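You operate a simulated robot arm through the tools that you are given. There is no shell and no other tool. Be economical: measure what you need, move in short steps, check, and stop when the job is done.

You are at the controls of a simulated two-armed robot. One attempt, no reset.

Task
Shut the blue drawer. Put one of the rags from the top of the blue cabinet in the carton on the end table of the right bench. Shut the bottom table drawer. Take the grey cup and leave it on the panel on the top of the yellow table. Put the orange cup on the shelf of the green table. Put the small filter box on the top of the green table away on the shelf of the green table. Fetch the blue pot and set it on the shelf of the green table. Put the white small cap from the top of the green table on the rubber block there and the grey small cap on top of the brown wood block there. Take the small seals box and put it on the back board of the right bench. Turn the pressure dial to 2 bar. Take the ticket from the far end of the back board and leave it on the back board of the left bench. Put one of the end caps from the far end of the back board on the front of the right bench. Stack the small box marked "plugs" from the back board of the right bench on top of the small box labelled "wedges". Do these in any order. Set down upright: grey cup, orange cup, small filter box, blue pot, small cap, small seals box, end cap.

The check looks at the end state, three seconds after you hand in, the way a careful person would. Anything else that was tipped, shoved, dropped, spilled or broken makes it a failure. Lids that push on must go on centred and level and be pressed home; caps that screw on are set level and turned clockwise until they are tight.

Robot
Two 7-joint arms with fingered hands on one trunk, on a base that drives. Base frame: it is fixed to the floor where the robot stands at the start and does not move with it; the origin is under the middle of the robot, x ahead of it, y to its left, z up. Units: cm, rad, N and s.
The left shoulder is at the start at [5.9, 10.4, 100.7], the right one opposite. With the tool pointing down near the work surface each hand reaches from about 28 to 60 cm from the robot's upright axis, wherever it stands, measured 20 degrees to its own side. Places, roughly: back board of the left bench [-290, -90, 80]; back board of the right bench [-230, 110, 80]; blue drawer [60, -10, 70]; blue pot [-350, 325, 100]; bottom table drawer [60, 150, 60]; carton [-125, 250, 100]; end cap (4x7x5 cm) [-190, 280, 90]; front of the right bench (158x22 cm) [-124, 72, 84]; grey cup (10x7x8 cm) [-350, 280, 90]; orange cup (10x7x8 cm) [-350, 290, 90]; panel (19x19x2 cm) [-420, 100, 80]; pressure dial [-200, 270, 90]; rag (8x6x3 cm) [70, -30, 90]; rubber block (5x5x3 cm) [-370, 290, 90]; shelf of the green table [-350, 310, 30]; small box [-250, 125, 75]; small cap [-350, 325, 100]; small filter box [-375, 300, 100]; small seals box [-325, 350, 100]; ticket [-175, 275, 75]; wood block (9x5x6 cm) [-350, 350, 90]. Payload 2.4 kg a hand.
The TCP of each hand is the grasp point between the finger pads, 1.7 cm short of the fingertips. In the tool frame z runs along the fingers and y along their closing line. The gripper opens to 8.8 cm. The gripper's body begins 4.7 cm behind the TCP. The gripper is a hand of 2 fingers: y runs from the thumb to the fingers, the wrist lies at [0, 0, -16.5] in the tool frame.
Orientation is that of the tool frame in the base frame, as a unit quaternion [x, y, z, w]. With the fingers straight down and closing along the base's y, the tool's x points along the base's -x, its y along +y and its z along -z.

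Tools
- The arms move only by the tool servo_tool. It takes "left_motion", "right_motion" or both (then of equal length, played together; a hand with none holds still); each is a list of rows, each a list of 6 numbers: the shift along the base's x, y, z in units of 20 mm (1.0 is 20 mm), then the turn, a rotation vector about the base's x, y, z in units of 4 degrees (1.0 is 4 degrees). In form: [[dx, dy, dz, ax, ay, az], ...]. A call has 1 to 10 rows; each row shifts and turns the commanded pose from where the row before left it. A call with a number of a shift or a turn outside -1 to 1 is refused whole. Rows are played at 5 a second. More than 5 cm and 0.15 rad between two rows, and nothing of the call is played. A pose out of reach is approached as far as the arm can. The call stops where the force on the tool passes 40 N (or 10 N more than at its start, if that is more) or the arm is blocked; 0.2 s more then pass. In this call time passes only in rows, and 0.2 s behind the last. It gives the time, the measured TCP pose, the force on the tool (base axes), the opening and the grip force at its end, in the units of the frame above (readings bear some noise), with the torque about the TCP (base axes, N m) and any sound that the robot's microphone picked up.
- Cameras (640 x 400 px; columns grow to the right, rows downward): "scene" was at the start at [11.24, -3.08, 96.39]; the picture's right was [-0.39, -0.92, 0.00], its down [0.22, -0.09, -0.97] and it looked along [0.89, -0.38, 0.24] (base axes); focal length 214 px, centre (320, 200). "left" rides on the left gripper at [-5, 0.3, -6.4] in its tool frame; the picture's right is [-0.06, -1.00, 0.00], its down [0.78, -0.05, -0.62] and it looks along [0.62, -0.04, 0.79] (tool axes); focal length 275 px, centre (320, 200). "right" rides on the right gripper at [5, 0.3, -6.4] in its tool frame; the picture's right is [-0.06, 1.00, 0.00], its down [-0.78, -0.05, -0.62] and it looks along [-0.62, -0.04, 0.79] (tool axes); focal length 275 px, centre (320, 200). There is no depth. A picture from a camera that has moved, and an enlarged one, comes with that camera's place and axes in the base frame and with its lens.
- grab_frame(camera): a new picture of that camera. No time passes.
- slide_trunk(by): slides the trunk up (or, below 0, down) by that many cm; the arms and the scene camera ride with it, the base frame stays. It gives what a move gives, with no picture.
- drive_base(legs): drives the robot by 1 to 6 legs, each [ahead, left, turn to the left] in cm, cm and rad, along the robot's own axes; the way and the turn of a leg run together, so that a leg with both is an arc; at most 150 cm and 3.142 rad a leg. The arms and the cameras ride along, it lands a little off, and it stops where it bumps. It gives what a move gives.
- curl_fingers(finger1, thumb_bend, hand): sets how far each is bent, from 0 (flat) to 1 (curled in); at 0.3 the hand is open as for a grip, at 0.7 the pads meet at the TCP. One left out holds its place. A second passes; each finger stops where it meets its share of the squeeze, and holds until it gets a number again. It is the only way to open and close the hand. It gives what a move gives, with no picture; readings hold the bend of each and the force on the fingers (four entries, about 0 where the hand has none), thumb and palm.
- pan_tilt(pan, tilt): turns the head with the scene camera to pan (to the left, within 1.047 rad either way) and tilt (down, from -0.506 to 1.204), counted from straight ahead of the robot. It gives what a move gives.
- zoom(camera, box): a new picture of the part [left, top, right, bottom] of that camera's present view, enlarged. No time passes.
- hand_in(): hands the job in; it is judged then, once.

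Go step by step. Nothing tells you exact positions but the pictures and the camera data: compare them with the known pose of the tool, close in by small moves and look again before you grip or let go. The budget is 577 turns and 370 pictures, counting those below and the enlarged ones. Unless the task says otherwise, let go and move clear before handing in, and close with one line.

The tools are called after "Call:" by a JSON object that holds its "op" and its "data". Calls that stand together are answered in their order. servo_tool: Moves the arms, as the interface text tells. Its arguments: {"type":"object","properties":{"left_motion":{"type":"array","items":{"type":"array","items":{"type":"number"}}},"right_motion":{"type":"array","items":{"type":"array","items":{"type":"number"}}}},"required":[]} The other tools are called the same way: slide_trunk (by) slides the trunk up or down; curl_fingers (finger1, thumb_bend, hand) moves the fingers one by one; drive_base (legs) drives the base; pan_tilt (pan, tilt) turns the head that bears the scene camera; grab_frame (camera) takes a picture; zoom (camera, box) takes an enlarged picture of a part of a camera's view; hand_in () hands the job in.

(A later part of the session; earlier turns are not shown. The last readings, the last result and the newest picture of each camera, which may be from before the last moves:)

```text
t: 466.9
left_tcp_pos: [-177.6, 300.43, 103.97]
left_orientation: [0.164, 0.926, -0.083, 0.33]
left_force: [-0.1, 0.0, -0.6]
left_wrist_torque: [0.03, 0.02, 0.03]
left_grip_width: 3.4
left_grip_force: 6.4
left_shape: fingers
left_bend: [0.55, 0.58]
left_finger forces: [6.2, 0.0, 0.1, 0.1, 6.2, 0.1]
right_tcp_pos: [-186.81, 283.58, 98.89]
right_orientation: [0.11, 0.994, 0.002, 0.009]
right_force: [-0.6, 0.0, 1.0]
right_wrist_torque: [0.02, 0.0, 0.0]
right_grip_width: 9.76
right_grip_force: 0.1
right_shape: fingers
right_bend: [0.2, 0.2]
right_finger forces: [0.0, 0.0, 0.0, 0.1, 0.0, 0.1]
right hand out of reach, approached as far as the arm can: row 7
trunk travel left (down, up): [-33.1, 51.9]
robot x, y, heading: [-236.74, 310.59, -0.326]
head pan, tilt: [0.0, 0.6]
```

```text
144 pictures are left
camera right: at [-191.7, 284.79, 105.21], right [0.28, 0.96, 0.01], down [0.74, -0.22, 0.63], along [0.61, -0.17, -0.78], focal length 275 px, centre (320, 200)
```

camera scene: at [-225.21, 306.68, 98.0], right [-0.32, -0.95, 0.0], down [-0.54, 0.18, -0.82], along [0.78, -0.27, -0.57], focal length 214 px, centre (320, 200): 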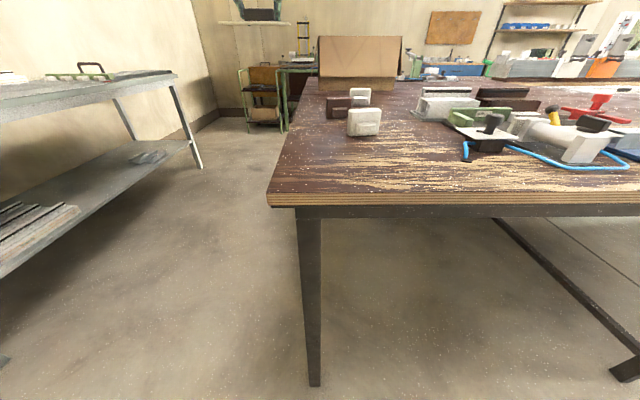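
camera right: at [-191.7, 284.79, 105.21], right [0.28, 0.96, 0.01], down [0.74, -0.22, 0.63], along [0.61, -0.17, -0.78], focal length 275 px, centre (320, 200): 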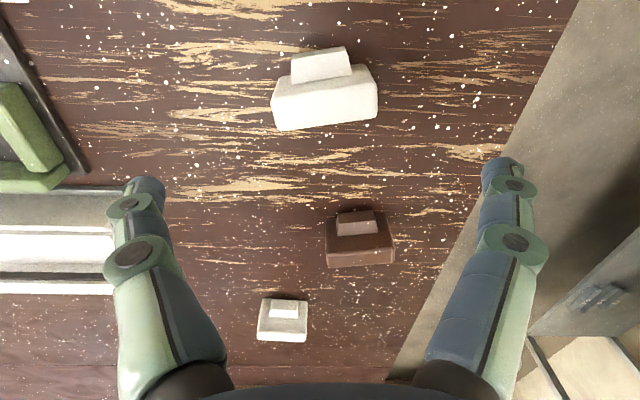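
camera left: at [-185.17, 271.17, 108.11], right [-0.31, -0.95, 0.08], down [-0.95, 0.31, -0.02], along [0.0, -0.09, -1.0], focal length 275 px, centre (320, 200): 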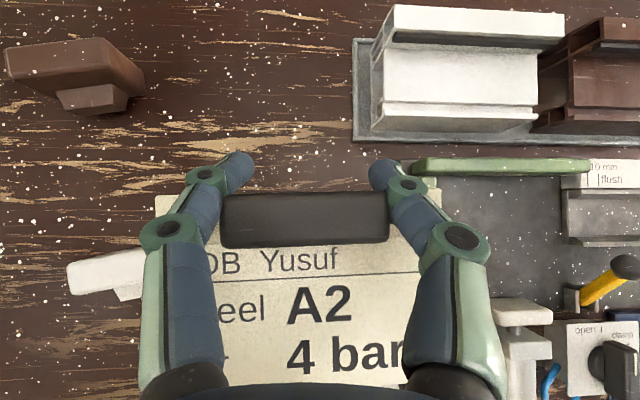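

Call:
{"op": "drive_base", "data": {"legs": [[2.5, 0, 0]]}}

Call:
{"op": "servo_tool", "data": {"right_motion": [[-0.5, 0.3, -0.9, 0, 0, 0.9], [0, 0.1, -0.9, 0, 0, 0.9], [0, 0, -0.5, 0, 0, 0]]}}

Call:
{"op": "grab_frame", "data": {"camera": "right"}}

```text
t: 467.7
left_tcp_pos: [-175.21, 299.59, 103.88]
left_orientation: [0.165, 0.926, -0.082, 0.33]
left_force: [-0.6, 0.5, -1.2]
left_wrist_torque: [0.0, -0.06, 0.0]
left_grip_width: 3.42
left_grip_force: 6.0
left_shape: fingers
left_bend: [0.55, 0.58]
left_finger forces: [6.2, 0.0, 0.1, 0.0, 6.2, 0.1]
right_tcp_pos: [-184.34, 282.81, 98.91]
right_orientation: [0.11, 0.994, 0.002, 0.009]
right_force: [0.0, 0.3, 0.0]
right_wrist_torque: [0.0, -0.02, 0.02]
right_grip_width: 9.75
right_grip_force: 0.2
right_shape: fingers
right_bend: [0.2, 0.2]
right_finger forces: [0.0, 0.0, 0.1, 0.1, 0.0, 0.0]
trunk travel left (down, up): [-33.1, 51.9]
robot x, y, heading: [-234.67, 309.77, -0.327]
head pan, tilt: [0.0, 0.6]
```

```text
t: 468.5
left_tcp_pos: [-175.21, 299.73, 103.93]
left_orientation: [0.165, 0.926, -0.082, 0.329]
left_force: [0.3, 0.3, 0.2]
left_wrist_torque: [0.0, -0.04, 0.02]
left_grip_width: 3.41
left_grip_force: 6.2
left_shape: fingers
left_bend: [0.55, 0.58]
left_finger forces: [6.2, 0.1, 0.1, 0.0, 6.2, 0.1]
right_tcp_pos: [-185.25, 283.58, 94.45]
right_orientation: [0.047, 0.999, 0.001, 0.009]
right_force: [-0.7, 0.6, 0.3]
right_wrist_torque: [-0.01, 0.0, -0.01]
right_grip_width: 9.76
right_grip_force: 0.0
right_shape: fingers
right_bend: [0.2, 0.2]
right_finger forces: [0.1, 0.1, 0.0, 0.1, 0.0, 0.1]
trunk travel left (down, up): [-33.1, 51.9]
robot x, y, heading: [-234.44, 309.72, -0.331]
head pan, tilt: [0.0, 0.6]
```

```text
143 pictures are left
camera right: at [-190.44, 284.21, 100.68], right [0.16, 0.99, 0.01], down [0.77, -0.12, 0.63], along [0.62, -0.09, -0.78], focal length 275 px, centre (320, 200)
```

right: 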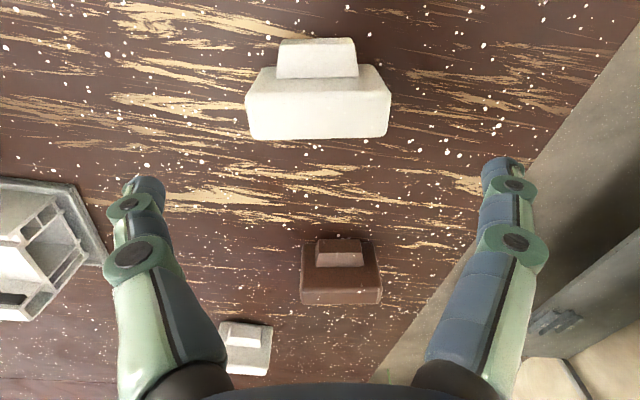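

Aligned. Descend and grip.

Call:
{"op": "servo_tool", "data": {"right_motion": [[0, 0, -1, 0, 0, 0], [0, 0, -1, 0, 0, 0], [0, 0, -1, 0, 0, 0], [0, 0, -0.8, 0, 0, 0]]}}

Call:
{"op": "grab_frame", "data": {"camera": "right"}}

```text
t: 469.5
left_tcp_pos: [-175.24, 299.67, 103.86]
left_orientation: [0.165, 0.926, -0.082, 0.33]
left_force: [0.3, -0.1, -0.3]
left_wrist_torque: [-0.01, 0.02, -0.01]
left_grip_width: 3.41
left_grip_force: 6.1
left_shape: fingers
left_bend: [0.55, 0.58]
left_finger forces: [6.2, 0.1, 0.0, 0.0, 6.3, 0.0]
right_tcp_pos: [-185.21, 283.52, 86.67]
right_orientation: [0.048, 0.999, 0.002, 0.01]
right_force: [0.2, 0.3, -0.1]
right_wrist_torque: [0.0, -0.02, -0.01]
right_grip_width: 9.76
right_grip_force: 0.2
right_shape: fingers
right_bend: [0.2, 0.2]
right_finger forces: [0.0, 0.0, 0.0, 0.0, 0.0, 0.0]
trunk travel left (down, up): [-33.1, 51.9]
robot x, y, heading: [-234.44, 309.71, -0.327]
head pan, tilt: [0.0, 0.6]
```

```text
142 pictures are left
camera right: at [-190.43, 284.19, 93.02], right [0.16, 0.99, 0.01], down [0.77, -0.12, 0.63], along [0.62, -0.09, -0.78], focal length 275 px, centre (320, 200)
```

right: 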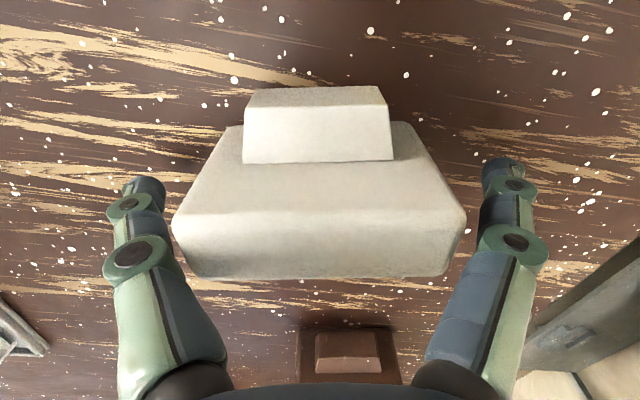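

Call:
{"op": "curl_fingers", "data": {"hand": "right", "finger1": 0.52, "thumb_bend": 0.52}}

Call:
{"op": "servo_tool", "data": {"right_motion": [[0, 0, 0.5, 0, 0, 0], [0, 0, 0.8, 0, 0, 0], [0, 0, 1, 0, 0, 0], [0, 0, 1, 0, 0, 0], [0, 0, 1, 0, 0, 0], [0, 0, 1, 0, 0, 0], [-0.4, 0.1, 1, 0, 0, 0], [-0.4, 0.1, 1, 0, 0, 0], [-0.4, 0.1, 1, 0, 0, 0]]}}

Call:
{"op": "grab_frame", "data": {"camera": "right"}}

Call:
{"op": "grab_frame", "data": {"camera": "scene"}}

```text
t: 470.5
left_tcp_pos: [-175.25, 299.66, 104.09]
left_orientation: [0.165, 0.926, -0.082, 0.33]
left_force: [0.0, -0.6, -0.8]
left_wrist_torque: [-0.02, -0.01, -0.03]
left_grip_width: 3.39
left_grip_force: 6.2
left_shape: fingers
left_bend: [0.55, 0.58]
left_finger forces: [6.3, 0.0, 0.1, 0.1, 6.2, 0.0]
right_tcp_pos: [-185.37, 283.58, 86.77]
right_orientation: [0.047, 0.999, 0.003, 0.009]
right_force: [0.1, -2.1, 7.7]
right_wrist_torque: [-0.02, 0.02, 0.01]
right_grip_width: 5.77
right_grip_force: 13.3
right_shape: fingers
right_bend: [0.5, 0.49]
right_finger forces: [11.7, 0.1, 0.0, 0.1, 13.7, 0.1]
trunk travel left (down, up): [-33.1, 51.9]
robot x, y, heading: [-234.22, 309.45, -0.325]
head pan, tilt: [0.0, 0.6]
```

```text
t: 472.5
left_tcp_pos: [-175.35, 299.67, 103.92]
left_orientation: [0.165, 0.926, -0.082, 0.33]
left_force: [0.3, -0.3, -0.6]
left_wrist_torque: [0.01, 0.0, 0.0]
left_grip_width: 3.39
left_grip_force: 6.9
left_shape: fingers
left_bend: [0.55, 0.58]
left_finger forces: [6.2, 0.1, 0.1, 0.1, 6.3, 0.0]
right_tcp_pos: [-187.75, 284.1, 103.51]
right_orientation: [0.047, 0.999, 0.001, 0.008]
right_force: [0.1, -0.4, 0.2]
right_wrist_torque: [0.01, -0.05, -0.01]
right_grip_width: 5.75
right_grip_force: 10.2
right_shape: fingers
right_bend: [0.49, 0.49]
right_finger forces: [10.3, 0.0, 0.1, 0.0, 10.2, 0.1]
trunk travel left (down, up): [-33.1, 51.9]
robot x, y, heading: [-234.6, 309.48, -0.329]
head pan, tilt: [0.0, 0.6]
```

```text
141 pictures are left
camera right: at [-192.9, 284.82, 109.72], right [0.16, 0.99, 0.01], down [0.77, -0.12, 0.63], along [0.62, -0.09, -0.78], focal length 275 px, centre (320, 200)
```

right: 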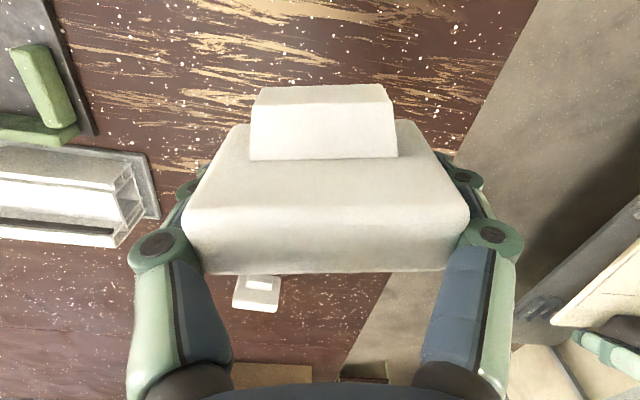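

```text
140 pictures are left
camera scene: at [-222.84, 305.87, 98.0], right [-0.32, -0.95, 0.0], down [-0.54, 0.18, -0.82], along [0.78, -0.27, -0.57], focal length 214 px, centre (320, 200)
```

scene: 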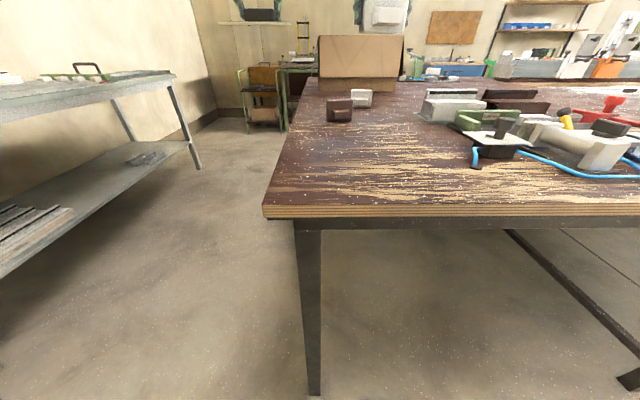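

End cap held upright. First deliver it to the front of the right bench: I drive around the aisle to the front side.

Call:
{"op": "drive_base", "data": {"legs": [[-8, 0, 0], [0, 47, 0], [140, 0, 0], [85, 0, 0]]}}

Call:
{"op": "grab_frame", "data": {"camera": "scene"}}

```text
t: 486.6
left_tcp_pos: [44.83, 275.34, 103.95]
left_orientation: [0.167, 0.926, -0.082, 0.329]
left_force: [0.1, -1.0, 0.3]
left_wrist_torque: [0.0, -0.03, -0.02]
left_grip_width: 3.39
left_grip_force: 5.8
left_shape: fingers
left_bend: [0.55, 0.58]
left_finger forces: [6.1, 0.0, 0.0, 0.0, 6.3, 0.1]
right_tcp_pos: [32.2, 259.98, 103.34]
right_orientation: [0.049, 0.999, 0.003, 0.009]
right_force: [0.1, 0.1, -1.6]
right_wrist_torque: [-0.03, 0.01, -0.01]
right_grip_width: 5.78
right_grip_force: 10.6
right_shape: fingers
right_bend: [0.49, 0.49]
right_finger forces: [10.3, 0.1, 0.0, 0.0, 10.3, 0.1]
trunk travel left (down, up): [-33.1, 51.9]
robot x, y, heading: [-14.44, 285.77, -0.332]
head pan, tilt: [0.0, 0.6]
```

```text
139 pictures are left
camera scene: at [-2.74, 281.78, 98.0], right [-0.33, -0.95, 0.0], down [-0.53, 0.18, -0.82], along [0.78, -0.27, -0.57], focal length 214 px, centre (320, 200)
```

scene: 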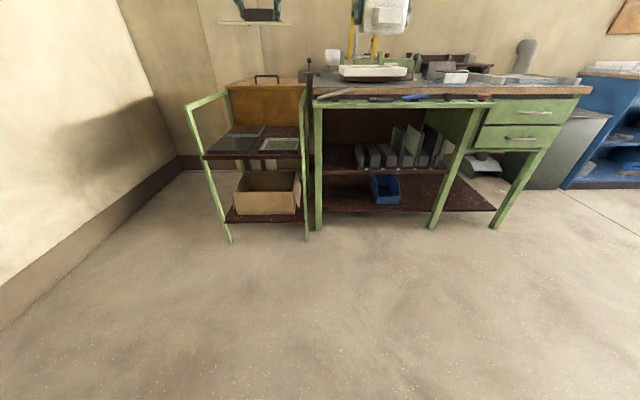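

Call:
{"op": "drive_base", "data": {"legs": [[0, 0, -1.29], [150, 0, 0]]}}

Call:
{"op": "pan_tilt", "data": {"pan": -0.75, "tilt": 0.3}}

Call:
{"op": "grab_frame", "data": {"camera": "scene"}}

```text
t: 497.3
left_tcp_pos: [-15.37, 76.31, 103.98]
left_orientation: [0.69, 0.639, -0.264, 0.213]
left_force: [0.5, -0.2, 0.5]
left_wrist_torque: [0.0, -0.02, -0.01]
left_grip_width: 3.39
left_grip_force: 6.2
left_shape: fingers
left_bend: [0.55, 0.58]
left_finger forces: [6.1, 0.1, 0.1, 0.0, 6.2, 0.0]
right_tcp_pos: [-33.63, 84.18, 103.4]
right_orientation: [0.64, 0.768, -0.004, 0.009]
right_force: [-0.7, 0.0, -0.7]
right_wrist_torque: [-0.04, 0.01, 0.0]
right_grip_width: 5.73
right_grip_force: 9.6
right_shape: fingers
right_bend: [0.49, 0.49]
right_finger forces: [9.9, 0.1, 0.0, 0.0, 9.9, 0.0]
trunk travel left (down, up): [-33.1, 51.9]
robot x, y, heading: [-21.89, 136.08, -1.624]
head pan, tilt: [0.0, 0.6]
```

```text
t: 498.4
left_tcp_pos: [-15.34, 76.33, 103.94]
left_orientation: [0.69, 0.639, -0.264, 0.214]
left_force: [-0.9, -0.3, -0.7]
left_wrist_torque: [0.0, -0.01, -0.03]
left_grip_width: 3.4
left_grip_force: 6.6
left_shape: fingers
left_bend: [0.55, 0.58]
left_finger forces: [6.1, 0.0, 0.0, 0.0, 6.2, 0.0]
right_tcp_pos: [-33.57, 84.15, 103.35]
right_orientation: [0.64, 0.769, -0.004, 0.008]
right_force: [-0.6, -0.2, -0.8]
right_wrist_torque: [-0.01, 0.0, -0.02]
right_grip_width: 5.75
right_grip_force: 9.9
right_shape: fingers
right_bend: [0.49, 0.49]
right_finger forces: [10.0, 0.1, 0.0, 0.1, 10.1, 0.0]
trunk travel left (down, up): [-33.1, 51.9]
robot x, y, heading: [-21.83, 136.15, -1.622]
head pan, tilt: [-0.75, 0.3]
```

```text
138 pictures are left
camera scene: at [-28.59, 126.43, 100.75], right [-0.7, 0.72, 0.0], down [0.21, 0.21, -0.96], along [-0.69, -0.66, -0.3], focal length 214 px, centre (320, 200)
```

scene: 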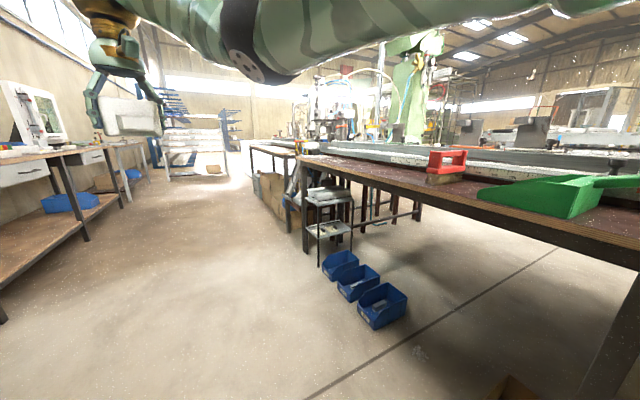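

Call:
{"op": "zoom", "data": {"camera": "scene", "box": [290, 110, 640, 290]}}

```text
1.83 times, centred on (465, 200) of scene
camera zoom: at [-28.59, 126.43, 100.75], right [-0.7, 0.72, 0.0], down [0.21, 0.21, -0.96], along [-0.69, -0.66, -0.3], focal length 392 px, centre (55, 200)
```

zoom: 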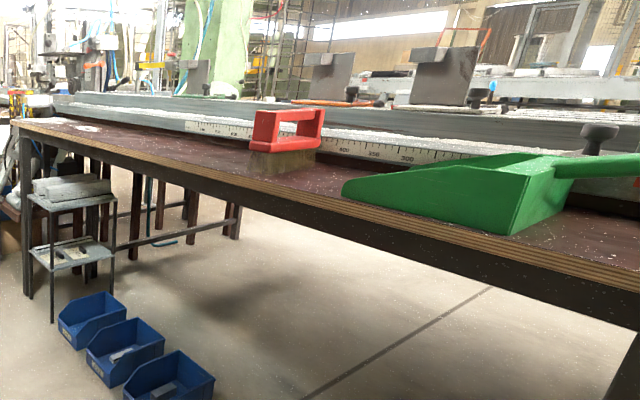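

Free space lies on the front strip left of the red brush. I turn to face the bench and slide along to it.

Call:
{"op": "drive_base", "data": {"legs": [[0, 0, -1.85], [0, 95, 0], [10, 0, 0]]}}

Call:
{"op": "pan_tilt", "data": {"pan": 0, "tilt": 0.55}}

Call:
{"op": "grab_frame", "data": {"camera": "scene"}}

Call:
{"op": "grab_frame", "data": {"camera": "right"}}

```text
t: 508.5
left_tcp_pos: [-120.97, 58.02, 103.88]
left_orientation: [0.926, -0.163, -0.33, -0.082]
left_force: [-0.6, -0.5, 0.2]
left_wrist_torque: [-0.01, 0.05, 0.03]
left_grip_width: 3.38
left_grip_force: 6.1
left_shape: fingers
left_bend: [0.55, 0.58]
left_finger forces: [5.9, 0.0, 0.1, 0.0, 5.9, 0.1]
right_tcp_pos: [-108.49, 73.74, 103.44]
right_orientation: [0.999, -0.045, -0.008, 0.003]
right_force: [-0.6, 0.1, 0.7]
right_wrist_torque: [0.0, -0.02, 0.01]
right_grip_width: 5.72
right_grip_force: 10.1
right_shape: fingers
right_bend: [0.49, 0.49]
right_finger forces: [9.6, 0.0, 0.1, 0.0, 9.7, 0.0]
trunk travel left (down, up): [-33.1, 51.9]
robot x, y, heading: [-61.44, 48.18, 2.817]
head pan, tilt: [-0.75, 0.3]
```

```text
t: 509.6
left_tcp_pos: [-120.93, 58.11, 103.96]
left_orientation: [0.926, -0.163, -0.33, -0.082]
left_force: [-0.5, -1.0, -0.8]
left_wrist_torque: [-0.01, 0.01, -0.01]
left_grip_width: 3.38
left_grip_force: 6.6
left_shape: fingers
left_bend: [0.55, 0.58]
left_finger forces: [5.9, 0.0, 0.0, 0.0, 5.9, 0.0]
right_tcp_pos: [-108.52, 73.5, 103.4]
right_orientation: [0.999, -0.046, -0.008, 0.002]
right_force: [0.3, 0.5, 0.0]
right_wrist_torque: [0.03, -0.02, 0.04]
right_grip_width: 5.71
right_grip_force: 9.6
right_shape: fingers
right_bend: [0.49, 0.49]
right_finger forces: [9.6, 0.0, 0.1, 0.1, 9.7, 0.0]
trunk travel left (down, up): [-33.1, 51.9]
robot x, y, heading: [-61.62, 48.47, 2.823]
head pan, tilt: [0.0, 0.55]
```

```text
136 pictures are left
camera scene: at [-73.06, 52.35, 98.46], right [0.32, 0.95, 0.0], down [0.5, -0.17, -0.85], along [-0.81, 0.27, -0.52], focal length 214 px, centre (320, 200)
```

scene: 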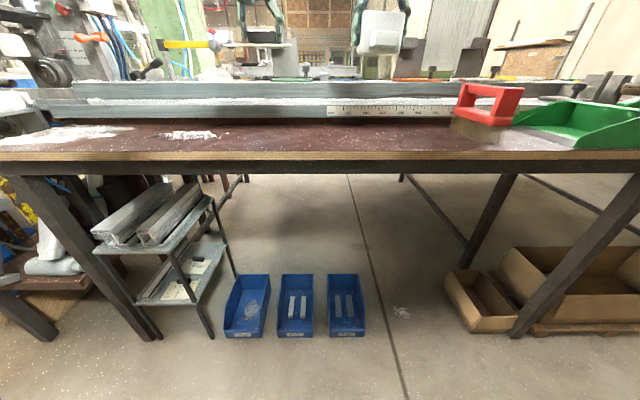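

```text
135 pictures are left
camera right: at [-103.51, 72.65, 109.69], right [-0.15, -0.99, 0.01], down [-0.77, 0.12, 0.63], along [-0.62, 0.09, -0.78], focal length 275 px, centre (320, 200)
```

right: 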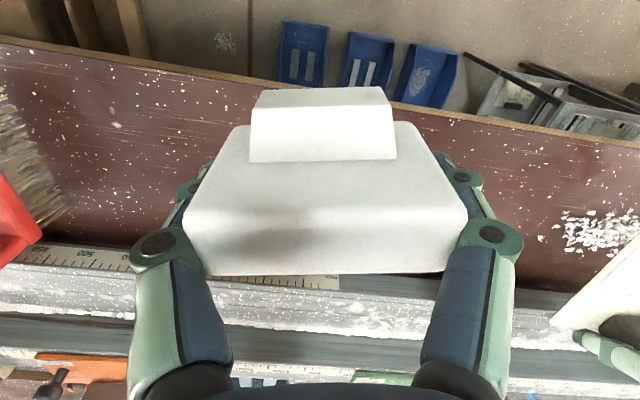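

The strip's near edge is at x≈−112 here, its middle at about [−123.5,78]. Drive in and lower the cap.

Call:
{"op": "drive_base", "data": {"legs": [[14, 0, 0]]}}

Call:
{"op": "servo_tool", "data": {"right_motion": [[-0.4, 0.14, -1, 0, 0, 0], [-0.4, 0.14, -1, 0, 0, 0], [0, 0, -1, 0, 0, 0], [0, 0, -1, 0, 0, 0], [0, 0, -1, 0, 0, 0], [0, 0, -1, 0, 0, 0]]}}

Call:
{"op": "grab_frame", "data": {"camera": "right"}}

Call:
{"op": "grab_frame", "data": {"camera": "scene"}}

```text
t: 511.0
left_tcp_pos: [-134.22, 62.48, 103.87]
left_orientation: [0.927, -0.162, -0.329, -0.081]
left_force: [0.0, 0.5, 0.5]
left_wrist_torque: [-0.02, 0.05, -0.02]
left_grip_width: 3.38
left_grip_force: 5.7
left_shape: fingers
left_bend: [0.55, 0.58]
left_finger forces: [5.9, 0.0, 0.0, 0.0, 6.1, 0.0]
right_tcp_pos: [-121.85, 77.82, 103.31]
right_orientation: [0.999, -0.044, -0.008, 0.003]
right_force: [-0.3, -1.1, -0.1]
right_wrist_torque: [0.05, 0.01, 0.01]
right_grip_width: 5.7
right_grip_force: 9.3
right_shape: fingers
right_bend: [0.49, 0.49]
right_finger forces: [9.6, 0.0, 0.0, 0.0, 9.7, 0.1]
trunk travel left (down, up): [-33.1, 51.9]
robot x, y, heading: [-75.1, 52.9, 2.82]
head pan, tilt: [0.0, 0.55]
```

```text
t: 512.4
left_tcp_pos: [-134.22, 62.44, 103.96]
left_orientation: [0.926, -0.163, -0.33, -0.081]
left_force: [0.2, 0.0, -1.0]
left_wrist_torque: [0.01, 0.03, 0.02]
left_grip_width: 3.37
left_grip_force: 6.7
left_shape: fingers
left_bend: [0.55, 0.58]
left_finger forces: [5.9, 0.0, 0.0, 0.1, 6.0, 0.0]
right_tcp_pos: [-123.28, 78.69, 91.44]
right_orientation: [0.999, -0.046, -0.008, 0.002]
right_force: [0.6, -0.3, -0.3]
right_wrist_torque: [0.0, 0.04, -0.01]
right_grip_width: 5.71
right_grip_force: 9.6
right_shape: fingers
right_bend: [0.49, 0.49]
right_finger forces: [9.4, 0.0, 0.0, 0.0, 9.6, 0.0]
trunk travel left (down, up): [-33.1, 51.9]
robot x, y, heading: [-75.34, 52.98, 2.817]
head pan, tilt: [0.0, 0.55]
```

```text
134 pictures are left
camera right: at [-118.34, 77.63, 97.76], right [-0.15, -0.99, 0.01], down [-0.77, 0.12, 0.63], along [-0.63, 0.09, -0.77], focal length 275 px, centre (320, 200)
```

right: 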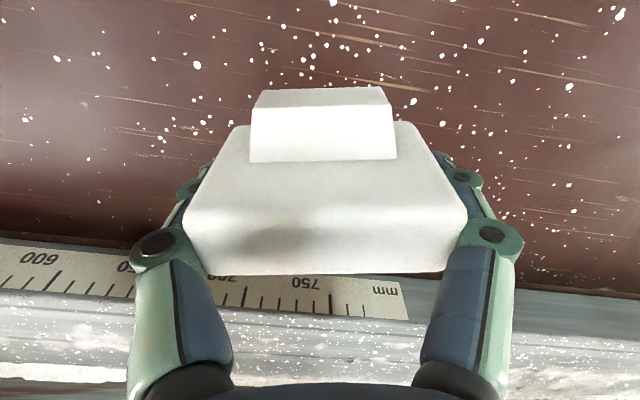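

```text
133 pictures are left
camera scene: at [-86.32, 56.77, 98.45], right [0.32, 0.95, 0.0], down [0.5, -0.17, -0.85], along [-0.81, 0.27, -0.52], focal length 214 px, centre (320, 200)
```

scene: 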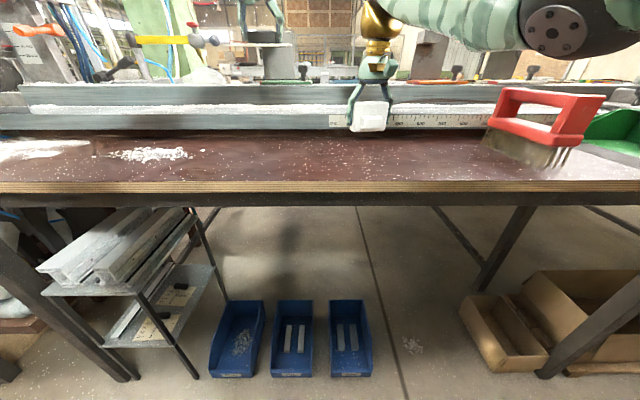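

Call:
{"op": "servo_tool", "data": {"right_motion": [[0, 0, -0.8, 0, 0, 0], [0, 0, -0.6, 0, 0, 0], [0, 0, -0.3, 0, 0, 0]]}}

Call:
{"op": "servo_tool", "data": {"right_motion": [[0, 0, -0.25, 0, 0, 0]]}}

Call:
{"op": "servo_tool", "data": {"right_motion": [[0, 0, -0.2, 0, 0, 0]]}}

Call:
{"op": "zoom", "data": {"camera": "scene", "box": [300, 80, 440, 200]}}

```text
t: 513.2
left_tcp_pos: [-134.28, 62.36, 103.94]
left_orientation: [0.927, -0.162, -0.329, -0.081]
left_force: [0.6, 0.1, -0.3]
left_wrist_torque: [0.02, 0.04, 0.01]
left_grip_width: 3.39
left_grip_force: 6.5
left_shape: fingers
left_bend: [0.55, 0.58]
left_finger forces: [5.9, 0.0, 0.1, 0.0, 6.1, 0.0]
right_tcp_pos: [-123.32, 78.46, 87.86]
right_orientation: [0.999, -0.044, -0.009, 0.002]
right_force: [0.4, 0.5, -0.2]
right_wrist_torque: [-0.01, -0.04, -0.01]
right_grip_width: 5.69
right_grip_force: 9.9
right_shape: fingers
right_bend: [0.49, 0.49]
right_finger forces: [9.5, 0.2, 0.0, 0.0, 9.5, 0.0]
trunk travel left (down, up): [-33.1, 51.9]
robot x, y, heading: [-74.67, 52.8, 2.814]
head pan, tilt: [0.0, 0.55]
```

```text
t: 513.6
left_tcp_pos: [-134.28, 62.49, 103.96]
left_orientation: [0.927, -0.161, -0.33, -0.08]
left_force: [0.5, 0.2, -0.9]
left_wrist_torque: [0.01, -0.03, -0.01]
left_grip_width: 3.36
left_grip_force: 6.1
left_shape: fingers
left_bend: [0.55, 0.58]
left_finger forces: [6.0, 0.0, 0.0, 0.1, 6.0, 0.0]
right_tcp_pos: [-123.22, 78.57, 87.32]
right_orientation: [0.999, -0.045, -0.009, 0.001]
right_force: [0.2, 0.4, -0.4]
right_wrist_torque: [-0.03, 0.0, 0.02]
right_grip_width: 5.7
right_grip_force: 9.8
right_shape: fingers
right_bend: [0.49, 0.49]
right_finger forces: [9.5, 0.1, 0.0, 0.1, 9.5, 0.0]
trunk travel left (down, up): [-33.1, 51.9]
robot x, y, heading: [-74.69, 53.34, 2.818]
head pan, tilt: [0.0, 0.55]
```

```text
t: 514.0
left_tcp_pos: [-134.13, 62.39, 103.97]
left_orientation: [0.927, -0.163, -0.329, -0.081]
left_force: [-0.3, -1.3, -1.0]
left_wrist_torque: [0.02, 0.03, -0.02]
left_grip_width: 3.38
left_grip_force: 6.2
left_shape: fingers
left_bend: [0.55, 0.58]
left_finger forces: [5.9, 0.1, 0.1, 0.0, 6.1, 0.0]
right_tcp_pos: [-123.44, 78.48, 87.13]
right_orientation: [0.999, -0.044, -0.008, 0.002]
right_force: [-0.2, 0.0, -1.0]
right_wrist_torque: [0.0, 0.01, 0.02]
right_grip_width: 5.72
right_grip_force: 9.9
right_shape: fingers
right_bend: [0.49, 0.49]
right_finger forces: [9.5, 0.0, 0.0, 0.0, 9.4, 0.2]
trunk travel left (down, up): [-33.1, 51.9]
robot x, y, heading: [-74.81, 52.53, 2.819]
head pan, tilt: [0.0, 0.55]
```

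```text
3.33 times, centred on (370, 140) of scene
camera zoom: at [-86.32, 56.76, 98.45], right [0.32, 0.95, 0.0], down [0.5, -0.17, -0.85], along [-0.81, 0.27, -0.52], focal length 715 px, centre (153, 400)
```

zoom: 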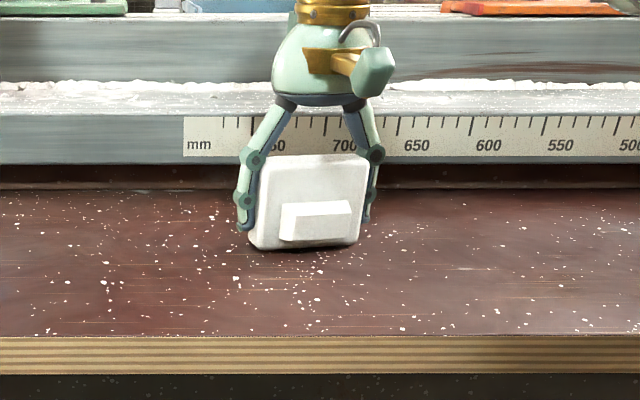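

Call:
{"op": "servo_tool", "data": {"right_motion": [[0, 0, -0.15, 0, 0, 0]]}}

Call:
{"op": "servo_tool", "data": {"right_motion": [[0, 0, -0.12, 0, 0, 0]]}}

Call:
{"op": "zoom", "data": {"camera": "scene", "box": [300, 80, 440, 200]}}

```text
t: 514.4
left_tcp_pos: [-134.12, 62.41, 103.92]
left_orientation: [0.926, -0.162, -0.331, -0.08]
left_force: [0.7, 0.1, -0.1]
left_wrist_torque: [-0.01, 0.0, -0.03]
left_grip_width: 3.38
left_grip_force: 6.0
left_shape: fingers
left_bend: [0.55, 0.58]
left_finger forces: [6.0, 0.0, 0.0, 0.1, 6.0, 0.1]
right_tcp_pos: [-123.39, 78.46, 86.8]
right_orientation: [0.999, -0.044, -0.01, 0.001]
right_force: [-0.7, -0.8, 6.0]
right_wrist_torque: [0.13, 0.01, 0.02]
right_grip_width: 5.73
right_grip_force: 10.8
right_shape: fingers
right_bend: [0.49, 0.49]
right_finger forces: [11.0, 0.1, 0.0, 0.0, 11.1, 0.0]
trunk travel left (down, up): [-33.1, 51.9]
robot x, y, heading: [-74.7, 52.64, 2.818]
head pan, tilt: [0.0, 0.55]
```

```text
t: 514.8
left_tcp_pos: [-134.08, 62.41, 104.0]
left_orientation: [0.926, -0.163, -0.33, -0.082]
left_force: [-0.2, 0.0, -0.5]
left_wrist_torque: [-0.05, -0.02, 0.0]
left_grip_width: 3.4
left_grip_force: 5.7
left_shape: fingers
left_bend: [0.55, 0.58]
left_finger forces: [6.0, 0.0, 0.0, 0.1, 6.0, 0.0]
right_tcp_pos: [-123.35, 78.39, 86.79]
right_orientation: [0.999, -0.044, -0.011, 0.001]
right_force: [-1.5, 1.4, 19.1]
right_wrist_torque: [0.12, -0.06, 0.02]
right_grip_width: 5.75
right_grip_force: 14.1
right_shape: fingers
right_bend: [0.5, 0.49]
right_finger forces: [13.5, 0.0, 0.0, 0.0, 13.9, 0.0]
trunk travel left (down, up): [-33.1, 51.9]
robot x, y, heading: [-74.8, 52.6, 2.816]
head pan, tilt: [0.0, 0.55]
```

```text
3.33 times, centred on (370, 140) of scene
camera zoom: at [-86.23, 56.71, 98.5], right [0.32, 0.95, 0.0], down [0.49, -0.17, -0.85], along [-0.81, 0.27, -0.52], focal length 715 px, centre (153, 400)
```

zoom: 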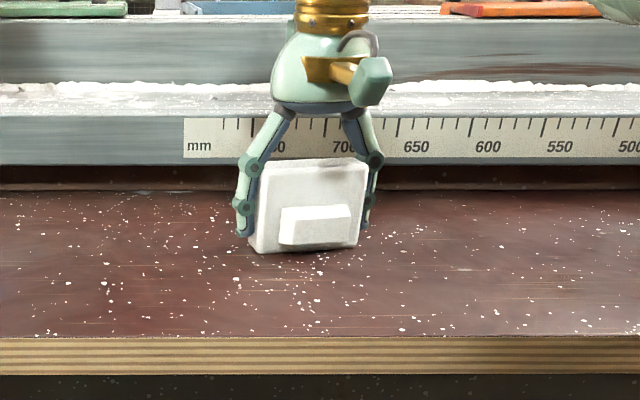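

Standing on the strip. Release and rise.

Call:
{"op": "curl_fingers", "data": {"hand": "right", "finger1": 0.3, "thumb_bend": 0.3}}

Call:
{"op": "servo_tool", "data": {"right_motion": [[0, 0, 0.5, 0, 0, 0], [0, 0, 1, 0, 0, 0], [0, 0, 1, 0, 0, 0], [0, 0, 1, 0, 0, 0], [0, 0, 1, 0, 0, 0], [0, 0, 1, 0, 0, 0], [0, 0, 1, 0, 0, 0], [0, 0, 1, 0, 0, 0], [0, 0, 1, 0, 0, 0]]}}

Call:
{"op": "zoom", "data": {"camera": "scene", "box": [300, 80, 440, 200]}}

```text
t: 515.8
left_tcp_pos: [-134.12, 62.46, 103.88]
left_orientation: [0.926, -0.162, -0.331, -0.081]
left_force: [0.0, -0.2, 0.4]
left_wrist_torque: [0.0, 0.03, 0.0]
left_grip_width: 3.38
left_grip_force: 6.2
left_shape: fingers
left_bend: [0.55, 0.58]
left_finger forces: [5.9, 0.0, 0.1, 0.0, 6.0, 0.0]
right_tcp_pos: [-123.26, 78.4, 86.5]
right_orientation: [0.999, -0.045, -0.009, 0.002]
right_force: [0.7, -0.6, 4.8]
right_wrist_torque: [-0.03, -0.01, 0.02]
right_grip_width: 8.71
right_grip_force: 2.2
right_shape: fingers
right_bend: [0.3, 0.3]
right_finger forces: [2.8, 0.0, 0.1, 0.0, 1.9, 0.0]
trunk travel left (down, up): [-33.1, 51.9]
robot x, y, heading: [-74.94, 52.72, 2.82]
head pan, tilt: [0.0, 0.55]
```

```text
t: 517.8
left_tcp_pos: [-134.2, 62.48, 103.93]
left_orientation: [0.927, -0.162, -0.329, -0.081]
left_force: [0.1, -0.1, -0.1]
left_wrist_torque: [0.0, 0.02, -0.01]
left_grip_width: 3.41
left_grip_force: 5.9
left_shape: fingers
left_bend: [0.55, 0.58]
left_finger forces: [5.8, 0.0, 0.0, 0.0, 6.1, 0.0]
right_tcp_pos: [-123.34, 78.45, 103.53]
right_orientation: [0.999, -0.044, -0.009, 0.002]
right_force: [-0.3, 0.1, 0.4]
right_wrist_torque: [0.0, 0.0, 0.02]
right_grip_width: 8.42
right_grip_force: 0.1
right_shape: fingers
right_bend: [0.3, 0.3]
right_finger forces: [0.0, 0.0, 0.0, 0.1, 0.0, 0.0]
trunk travel left (down, up): [-33.1, 51.9]
robot x, y, heading: [-74.81, 52.79, 2.826]
head pan, tilt: [0.0, 0.55]
```

```text
3.33 times, centred on (370, 140) of scene
camera zoom: at [-86.32, 56.76, 98.46], right [0.32, 0.95, 0.0], down [0.5, -0.17, -0.85], along [-0.81, 0.27, -0.52], focal length 715 px, centre (153, 400)
```

zoom: 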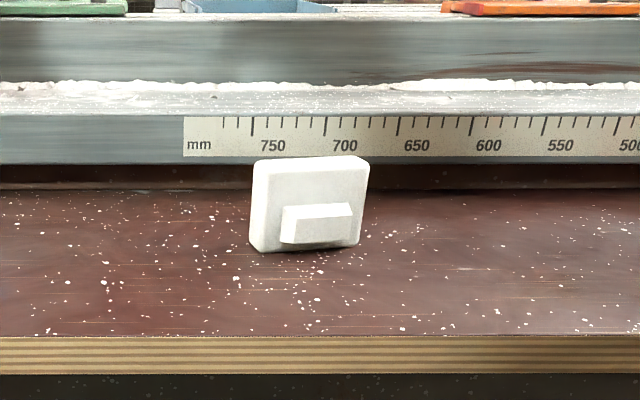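

End cap stands on the front strip. Now deliver the ticket: I retrace around the aisle to the corridor on the back side.

Call:
{"op": "drive_base", "data": {"legs": [[-20, 0, 0], [0, -95, 0], [0, 0, -1.32], [150, 0, 0], [0, 0, 1.31], [10, 0, 0]]}}

Call:
{"op": "grab_frame", "data": {"camera": "scene"}}

```text
t: 538.2
left_tcp_pos: [-83.27, 299.53, 103.98]
left_orientation: [0.926, -0.165, -0.33, -0.082]
left_force: [0.1, -0.7, 0.2]
left_wrist_torque: [-0.02, -0.01, 0.04]
left_grip_width: 3.37
left_grip_force: 5.7
left_shape: fingers
left_bend: [0.55, 0.58]
left_finger forces: [5.7, 0.1, 0.0, 0.1, 5.9, 0.0]
right_tcp_pos: [-72.41, 315.62, 103.53]
right_orientation: [0.999, -0.049, -0.008, 0.003]
right_force: [-0.9, 0.4, 0.1]
right_wrist_torque: [-0.01, -0.01, -0.02]
right_grip_width: 8.41
right_grip_force: 0.0
right_shape: fingers
right_bend: [0.3, 0.3]
right_finger forces: [0.0, 0.1, 0.1, 0.0, 0.0, 0.0]
trunk travel left (down, up): [-33.1, 51.9]
robot x, y, heading: [-24.11, 289.63, 2.81]
head pan, tilt: [0.0, 0.55]
```

```text
129 pictures are left
camera scene: at [-35.51, 293.58, 98.45], right [0.33, 0.95, 0.0], down [0.49, -0.17, -0.85], along [-0.81, 0.28, -0.52], focal length 214 px, centre (320, 200)
```

scene: 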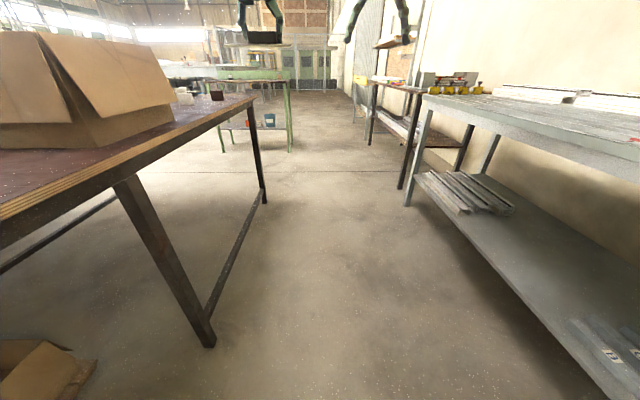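

Call:
{"op": "drive_base", "data": {"legs": [[130, 0, 0], [93, 0, 0], [0, 0, 1.56], [150, 0, 0], [130, 0, 0]]}}

Call:
{"op": "pan_tilt", "data": {"pan": 0.3, "tilt": 0.3}}

Call:
{"op": "grab_frame", "data": {"camera": "scene"}}

```text
t: 566.1
left_tcp_pos: [-339.82, 37.65, 103.87]
left_orientation: [0.777, 0.531, -0.293, 0.172]
left_force: [0.6, -0.2, -0.5]
left_wrist_torque: [0.02, -0.04, 0.0]
left_grip_width: 3.34
left_grip_force: 6.1
left_shape: fingers
left_bend: [0.55, 0.58]
left_finger forces: [5.8, 0.0, 0.0, 0.1, 5.8, 0.0]
right_tcp_pos: [-355.43, 48.9, 103.54]
right_orientation: [0.747, 0.665, -0.004, 0.008]
right_force: [-0.7, -0.2, -0.3]
right_wrist_torque: [0.02, -0.04, 0.05]
right_grip_width: 8.4
right_grip_force: 0.0
right_shape: fingers
right_bend: [0.3, 0.3]
right_finger forces: [0.1, 0.0, 0.0, 0.0, 0.0, 0.0]
trunk travel left (down, up): [-33.1, 51.9]
robot x, y, heading: [-328.31, 97.27, -1.918]
head pan, tilt: [0.0, 0.55]
```

```text
t: 566.9
left_tcp_pos: [-339.63, 37.76, 103.88]
left_orientation: [0.777, 0.531, -0.292, 0.172]
left_force: [0.6, -0.6, -0.4]
left_wrist_torque: [-0.04, -0.02, 0.02]
left_grip_width: 3.39
left_grip_force: 6.0
left_shape: fingers
left_bend: [0.55, 0.58]
left_finger forces: [5.9, 0.0, 0.0, 0.0, 5.8, 0.0]
right_tcp_pos: [-355.65, 49.03, 103.43]
right_orientation: [0.746, 0.665, -0.005, 0.008]
right_force: [0.3, -0.1, 0.1]
right_wrist_torque: [0.02, -0.02, -0.06]
right_grip_width: 8.44
right_grip_force: 0.1
right_shape: fingers
right_bend: [0.3, 0.3]
right_finger forces: [0.1, 0.0, 0.0, 0.0, 0.0, 0.0]
trunk travel left (down, up): [-33.1, 51.9]
robot x, y, heading: [-328.75, 96.55, -1.918]
head pan, tilt: [0.3, 0.3]
```

```text
128 pictures are left
camera scene: at [-329.96, 84.41, 100.75], right [-1.0, 0.05, 0.0], down [0.01, 0.3, -0.95], along [-0.05, -0.95, -0.3], focal length 214 px, centre (320, 200)
```

scene: 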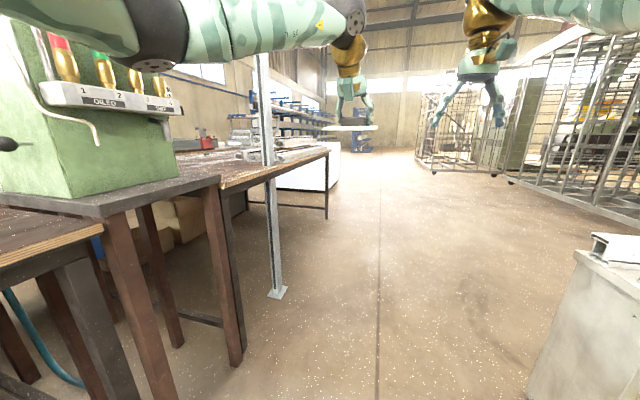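

Call:
{"op": "zoom", "data": {"camera": "scene", "box": [170, 90, 390, 220]}}

```text
2.91 times, centred on (280, 155) of scene
camera zoom: at [-329.96, 84.41, 100.75], right [-1.0, 0.05, 0.0], down [0.01, 0.3, -0.95], along [-0.05, -0.95, -0.3], focal length 624 px, centre (436, 331)
```

zoom: 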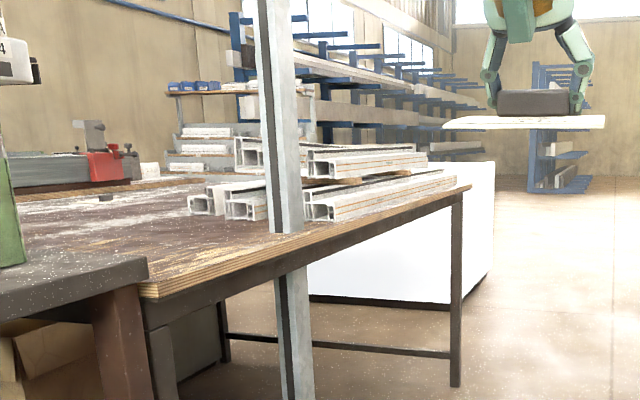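

The post beside the bench and the green machine call for tucked arms. I retract both hands, drive past the machine and turn to face the left bench.

Call:
{"op": "servo_tool", "data": {"left_motion": [[0.34, 0.94, 0.2, 0, 0, 0], [0.34, 0.94, 0.2, 0, 0, 0], [0.34, 0.94, 0, 0, 0, 0], [0.34, 0.94, 0, 0, 0, 0], [0.34, 0.94, 0, 0, 0, 0], [0.34, 0.94, 0, 0, 0, 0], [0.34, 0.94, 0, 0, 0, 0], [0.34, 0.94, 0, 0, 0, 0], [0.34, 0.94, 0, 0, 0, 0]], "right_motion": [[0.34, 0.94, 0, 0, 0, 0], [0.34, 0.94, 0, 0, 0, 0], [0.34, 0.94, 0, 0, 0, 0], [0.34, 0.94, 0, 0, 0, 0], [0.34, 0.94, 0, 0, 0, 0], [0.34, 0.94, 0, 0, 0, 0], [0.34, 0.94, 0, 0, 0, 0], [0, 0, 0, 0, 0, 0], [0, 0, 0, 0, 0, 0]]}}

Call:
{"op": "drive_base", "data": {"legs": [[104, 5, 0], [0, 0, 1.608]]}}

Call:
{"op": "pan_tilt", "data": {"pan": 0, "tilt": 0.45}}

Call:
{"op": "grab_frame", "data": {"camera": "scene"}}

```text
t: 568.9
left_tcp_pos: [-333.53, 54.57, 104.59]
left_orientation: [0.776, 0.531, -0.293, 0.173]
left_force: [-0.1, 0.6, -0.6]
left_wrist_torque: [-0.03, -0.01, -0.01]
left_grip_width: 3.34
left_grip_force: 5.5
left_shape: fingers
left_bend: [0.55, 0.58]
left_finger forces: [5.7, 0.0, 0.1, 0.0, 5.8, 0.0]
right_tcp_pos: [-350.71, 62.08, 103.58]
right_orientation: [0.747, 0.665, -0.005, 0.007]
right_force: [0.2, -0.6, -0.6]
right_wrist_torque: [-0.03, 0.0, 0.03]
right_grip_width: 8.41
right_grip_force: 0.0
right_shape: fingers
right_bend: [0.3, 0.3]
right_finger forces: [0.0, 0.1, 0.0, 0.0, 0.0, 0.0]
trunk travel left (down, up): [-33.1, 51.9]
robot x, y, heading: [-328.79, 96.6, -1.915]
head pan, tilt: [0.3, 0.3]
```

```text
t: 578.2
left_tcp_pos: [-316.7, -5.4, 104.66]
left_orientation: [0.153, 0.928, -0.078, 0.331]
left_force: [-0.1, -0.6, 0.0]
left_wrist_torque: [-0.02, -0.01, 0.0]
left_grip_width: 3.35
left_grip_force: 6.0
left_shape: fingers
left_bend: [0.55, 0.58]
left_finger forces: [5.9, 0.0, 0.0, 0.1, 5.7, 0.1]
right_tcp_pos: [-323.54, -22.92, 103.6]
right_orientation: [0.036, 0.999, 0.002, 0.009]
right_force: [-0.2, 1.0, -0.5]
right_wrist_torque: [-0.04, -0.01, -0.02]
right_grip_width: 8.38
right_grip_force: 0.1
right_shape: fingers
right_bend: [0.3, 0.3]
right_finger forces: [0.0, 0.1, 0.0, 0.1, 0.0, 0.0]
trunk travel left (down, up): [-33.1, 51.9]
robot x, y, heading: [-358.92, -2.34, -0.304]
head pan, tilt: [0.3, 0.3]
```

```text
t: 579.0
left_tcp_pos: [-316.87, -5.47, 104.74]
left_orientation: [0.153, 0.928, -0.078, 0.331]
left_force: [-0.3, -0.1, -1.5]
left_wrist_torque: [-0.01, -0.02, 0.01]
left_grip_width: 3.34
left_grip_force: 5.5
left_shape: fingers
left_bend: [0.55, 0.58]
left_finger forces: [5.8, 0.0, 0.1, 0.0, 5.7, 0.0]
right_tcp_pos: [-323.71, -22.9, 103.6]
right_orientation: [0.035, 0.999, 0.002, 0.009]
right_force: [0.9, -0.2, 0.5]
right_wrist_torque: [0.02, -0.02, 0.02]
right_grip_width: 8.39
right_grip_force: 0.1
right_shape: fingers
right_bend: [0.3, 0.3]
right_finger forces: [0.1, 0.0, 0.0, 0.0, 0.0, 0.1]
trunk travel left (down, up): [-33.1, 51.9]
robot x, y, heading: [-359.43, -2.17, -0.305]
head pan, tilt: [0.0, 0.45]
```

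```text
126 pictures are left
camera scene: at [-347.03, -5.86, 99.36], right [-0.3, -0.95, 0.0], down [-0.42, 0.13, -0.9], along [0.86, -0.27, -0.44], focal length 214 px, centre (320, 200)
```

scene: 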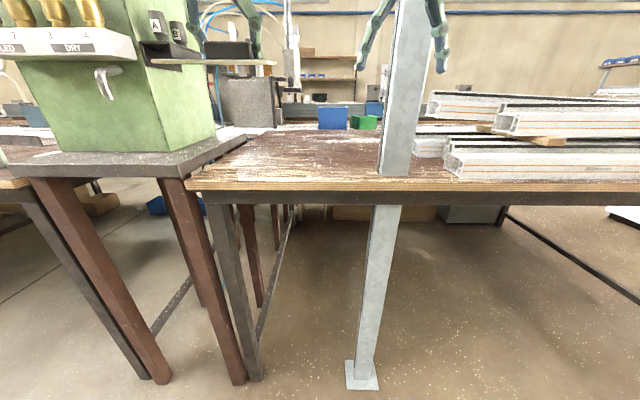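

Free spot between the machine and the post. I extend only the left arm over the board and check.

Call:
{"op": "servo_tool", "data": {"left_motion": [[0.95, -0.3, 0, 0, 0, 0], [0.95, -0.3, 0, 0, 0, 0], [0.95, -0.3, 0, 0, 0, 0], [0.95, -0.3, 0, 0, 0, 0], [0.95, -0.3, 0, 0, 0, 0], [0.95, -0.3, 0, 0, 0, 0], [0.95, -0.3, 0, 0, 0, 0], [0.95, -0.3, -0.5, 0, 0, 0], [0.95, -0.3, -0.8, 0, 0, 0], [0.95, -0.3, -0.8, 0, 0, 0]]}}

Call:
{"op": "grab_frame", "data": {"camera": "left"}}

Call:
{"op": "grab_frame", "data": {"camera": "scene"}}

```text
t: 581.2
left_tcp_pos: [-297.74, -11.44, 100.52]
left_orientation: [0.154, 0.928, -0.078, 0.331]
left_force: [0.3, 0.2, -0.1]
left_wrist_torque: [0.02, 0.02, 0.0]
left_grip_width: 3.31
left_grip_force: 5.7
left_shape: fingers
left_bend: [0.55, 0.58]
left_finger forces: [5.6, 0.0, 0.1, 0.1, 5.7, 0.1]
right_tcp_pos: [-323.58, -22.86, 103.6]
right_orientation: [0.036, 0.999, 0.002, 0.009]
right_force: [-0.6, 0.4, 0.6]
right_wrist_torque: [-0.03, 0.03, 0.04]
right_grip_width: 8.39
right_grip_force: 0.0
right_shape: fingers
right_bend: [0.3, 0.3]
right_finger forces: [0.1, 0.0, 0.0, 0.0, 0.0, 0.1]
trunk travel left (down, up): [-33.1, 51.9]
robot x, y, heading: [-359.06, -2.46, -0.304]
head pan, tilt: [0.0, 0.45]
```

```text
125 pictures are left
camera left: at [-297.74, -10.75, 108.54], right [-0.29, -0.95, 0.08], down [-0.96, 0.29, -0.02], along [0.0, -0.09, -1.0], focal length 275 px, centre (320, 200)
```

left: 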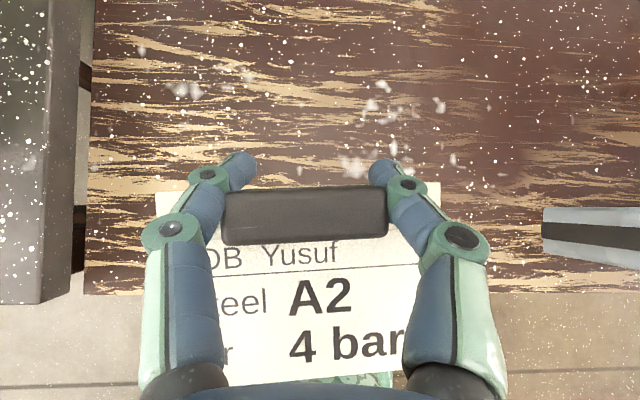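

```text
124 pictures are left
camera scene: at [-347.03, -5.87, 99.36], right [-0.3, -0.95, 0.0], down [-0.42, 0.13, -0.9], along [0.86, -0.27, -0.44], focal length 214 px, centre (320, 200)
```

scene: 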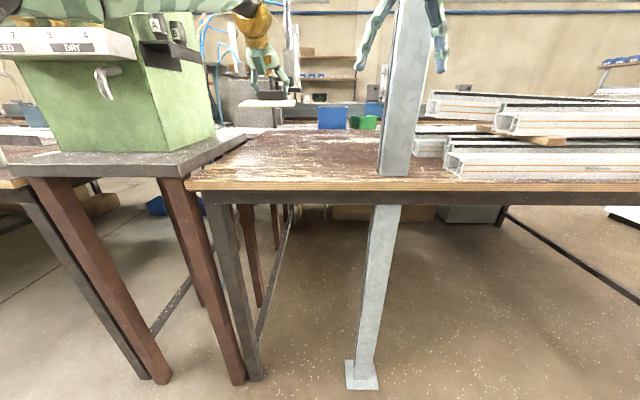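

Call:
{"op": "servo_tool", "data": {"left_motion": [[0.9, -0.28, -0.8, 0, 0, 0], [0.9, -0.28, -0.8, 0, 0, 0], [0.6, -0.18, -0.9, 0, 0, 0], [0, 0, -1, 0, 0, 0], [0, 0, -1, 0, 0, 0], [0, 0, -1, 0, 0, 0], [0, 0, -0.7, 0, 0, 0]]}}

Call:
{"op": "grab_frame", "data": {"camera": "left"}}

Call:
{"op": "zoom", "data": {"camera": "scene", "box": [210, 80, 370, 200]}}

```text
t: 582.8
left_tcp_pos: [-293.2, -12.81, 88.03]
left_orientation: [0.154, 0.928, -0.078, 0.331]
left_force: [-0.3, 0.2, -0.5]
left_wrist_torque: [0.0, -0.03, 0.0]
left_grip_width: 3.29
left_grip_force: 5.4
left_shape: fingers
left_bend: [0.55, 0.58]
left_finger forces: [5.5, 0.0, 0.1, 0.0, 5.6, 0.0]
right_tcp_pos: [-323.56, -22.82, 103.57]
right_orientation: [0.036, 0.999, 0.002, 0.008]
right_force: [0.0, -0.3, 0.0]
right_wrist_torque: [0.02, 0.01, 0.02]
right_grip_width: 8.39
right_grip_force: 0.0
right_shape: fingers
right_bend: [0.3, 0.3]
right_finger forces: [0.0, 0.0, 0.0, 0.0, 0.0, 0.0]
trunk travel left (down, up): [-33.1, 51.9]
robot x, y, heading: [-359.18, -2.45, -0.307]
head pan, tilt: [0.0, 0.45]
```

```text
123 pictures are left
camera left: at [-293.16, -12.13, 96.11], right [-0.29, -0.95, 0.08], down [-0.96, 0.29, -0.02], along [0.0, -0.09, -1.0], focal length 275 px, centre (320, 200)
```

left: 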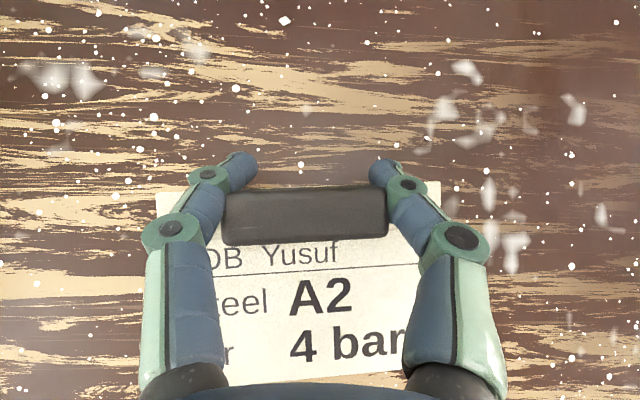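

```text
3.33 times, centred on (290, 140) of scene
camera zoom: at [-347.02, -5.86, 99.36], right [-0.3, -0.95, 0.0], down [-0.42, 0.13, -0.9], along [0.86, -0.27, -0.44], focal length 715 px, centre (420, 400)
```

zoom: 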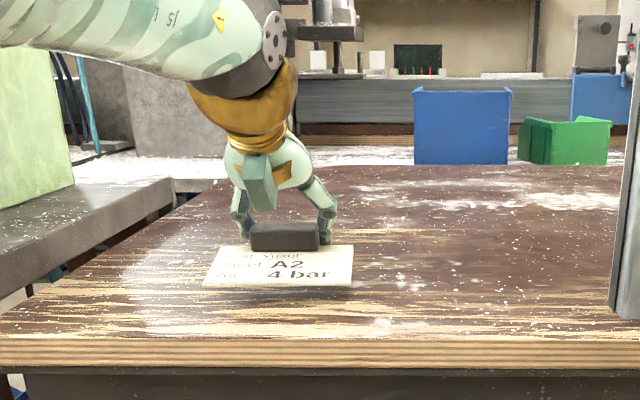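

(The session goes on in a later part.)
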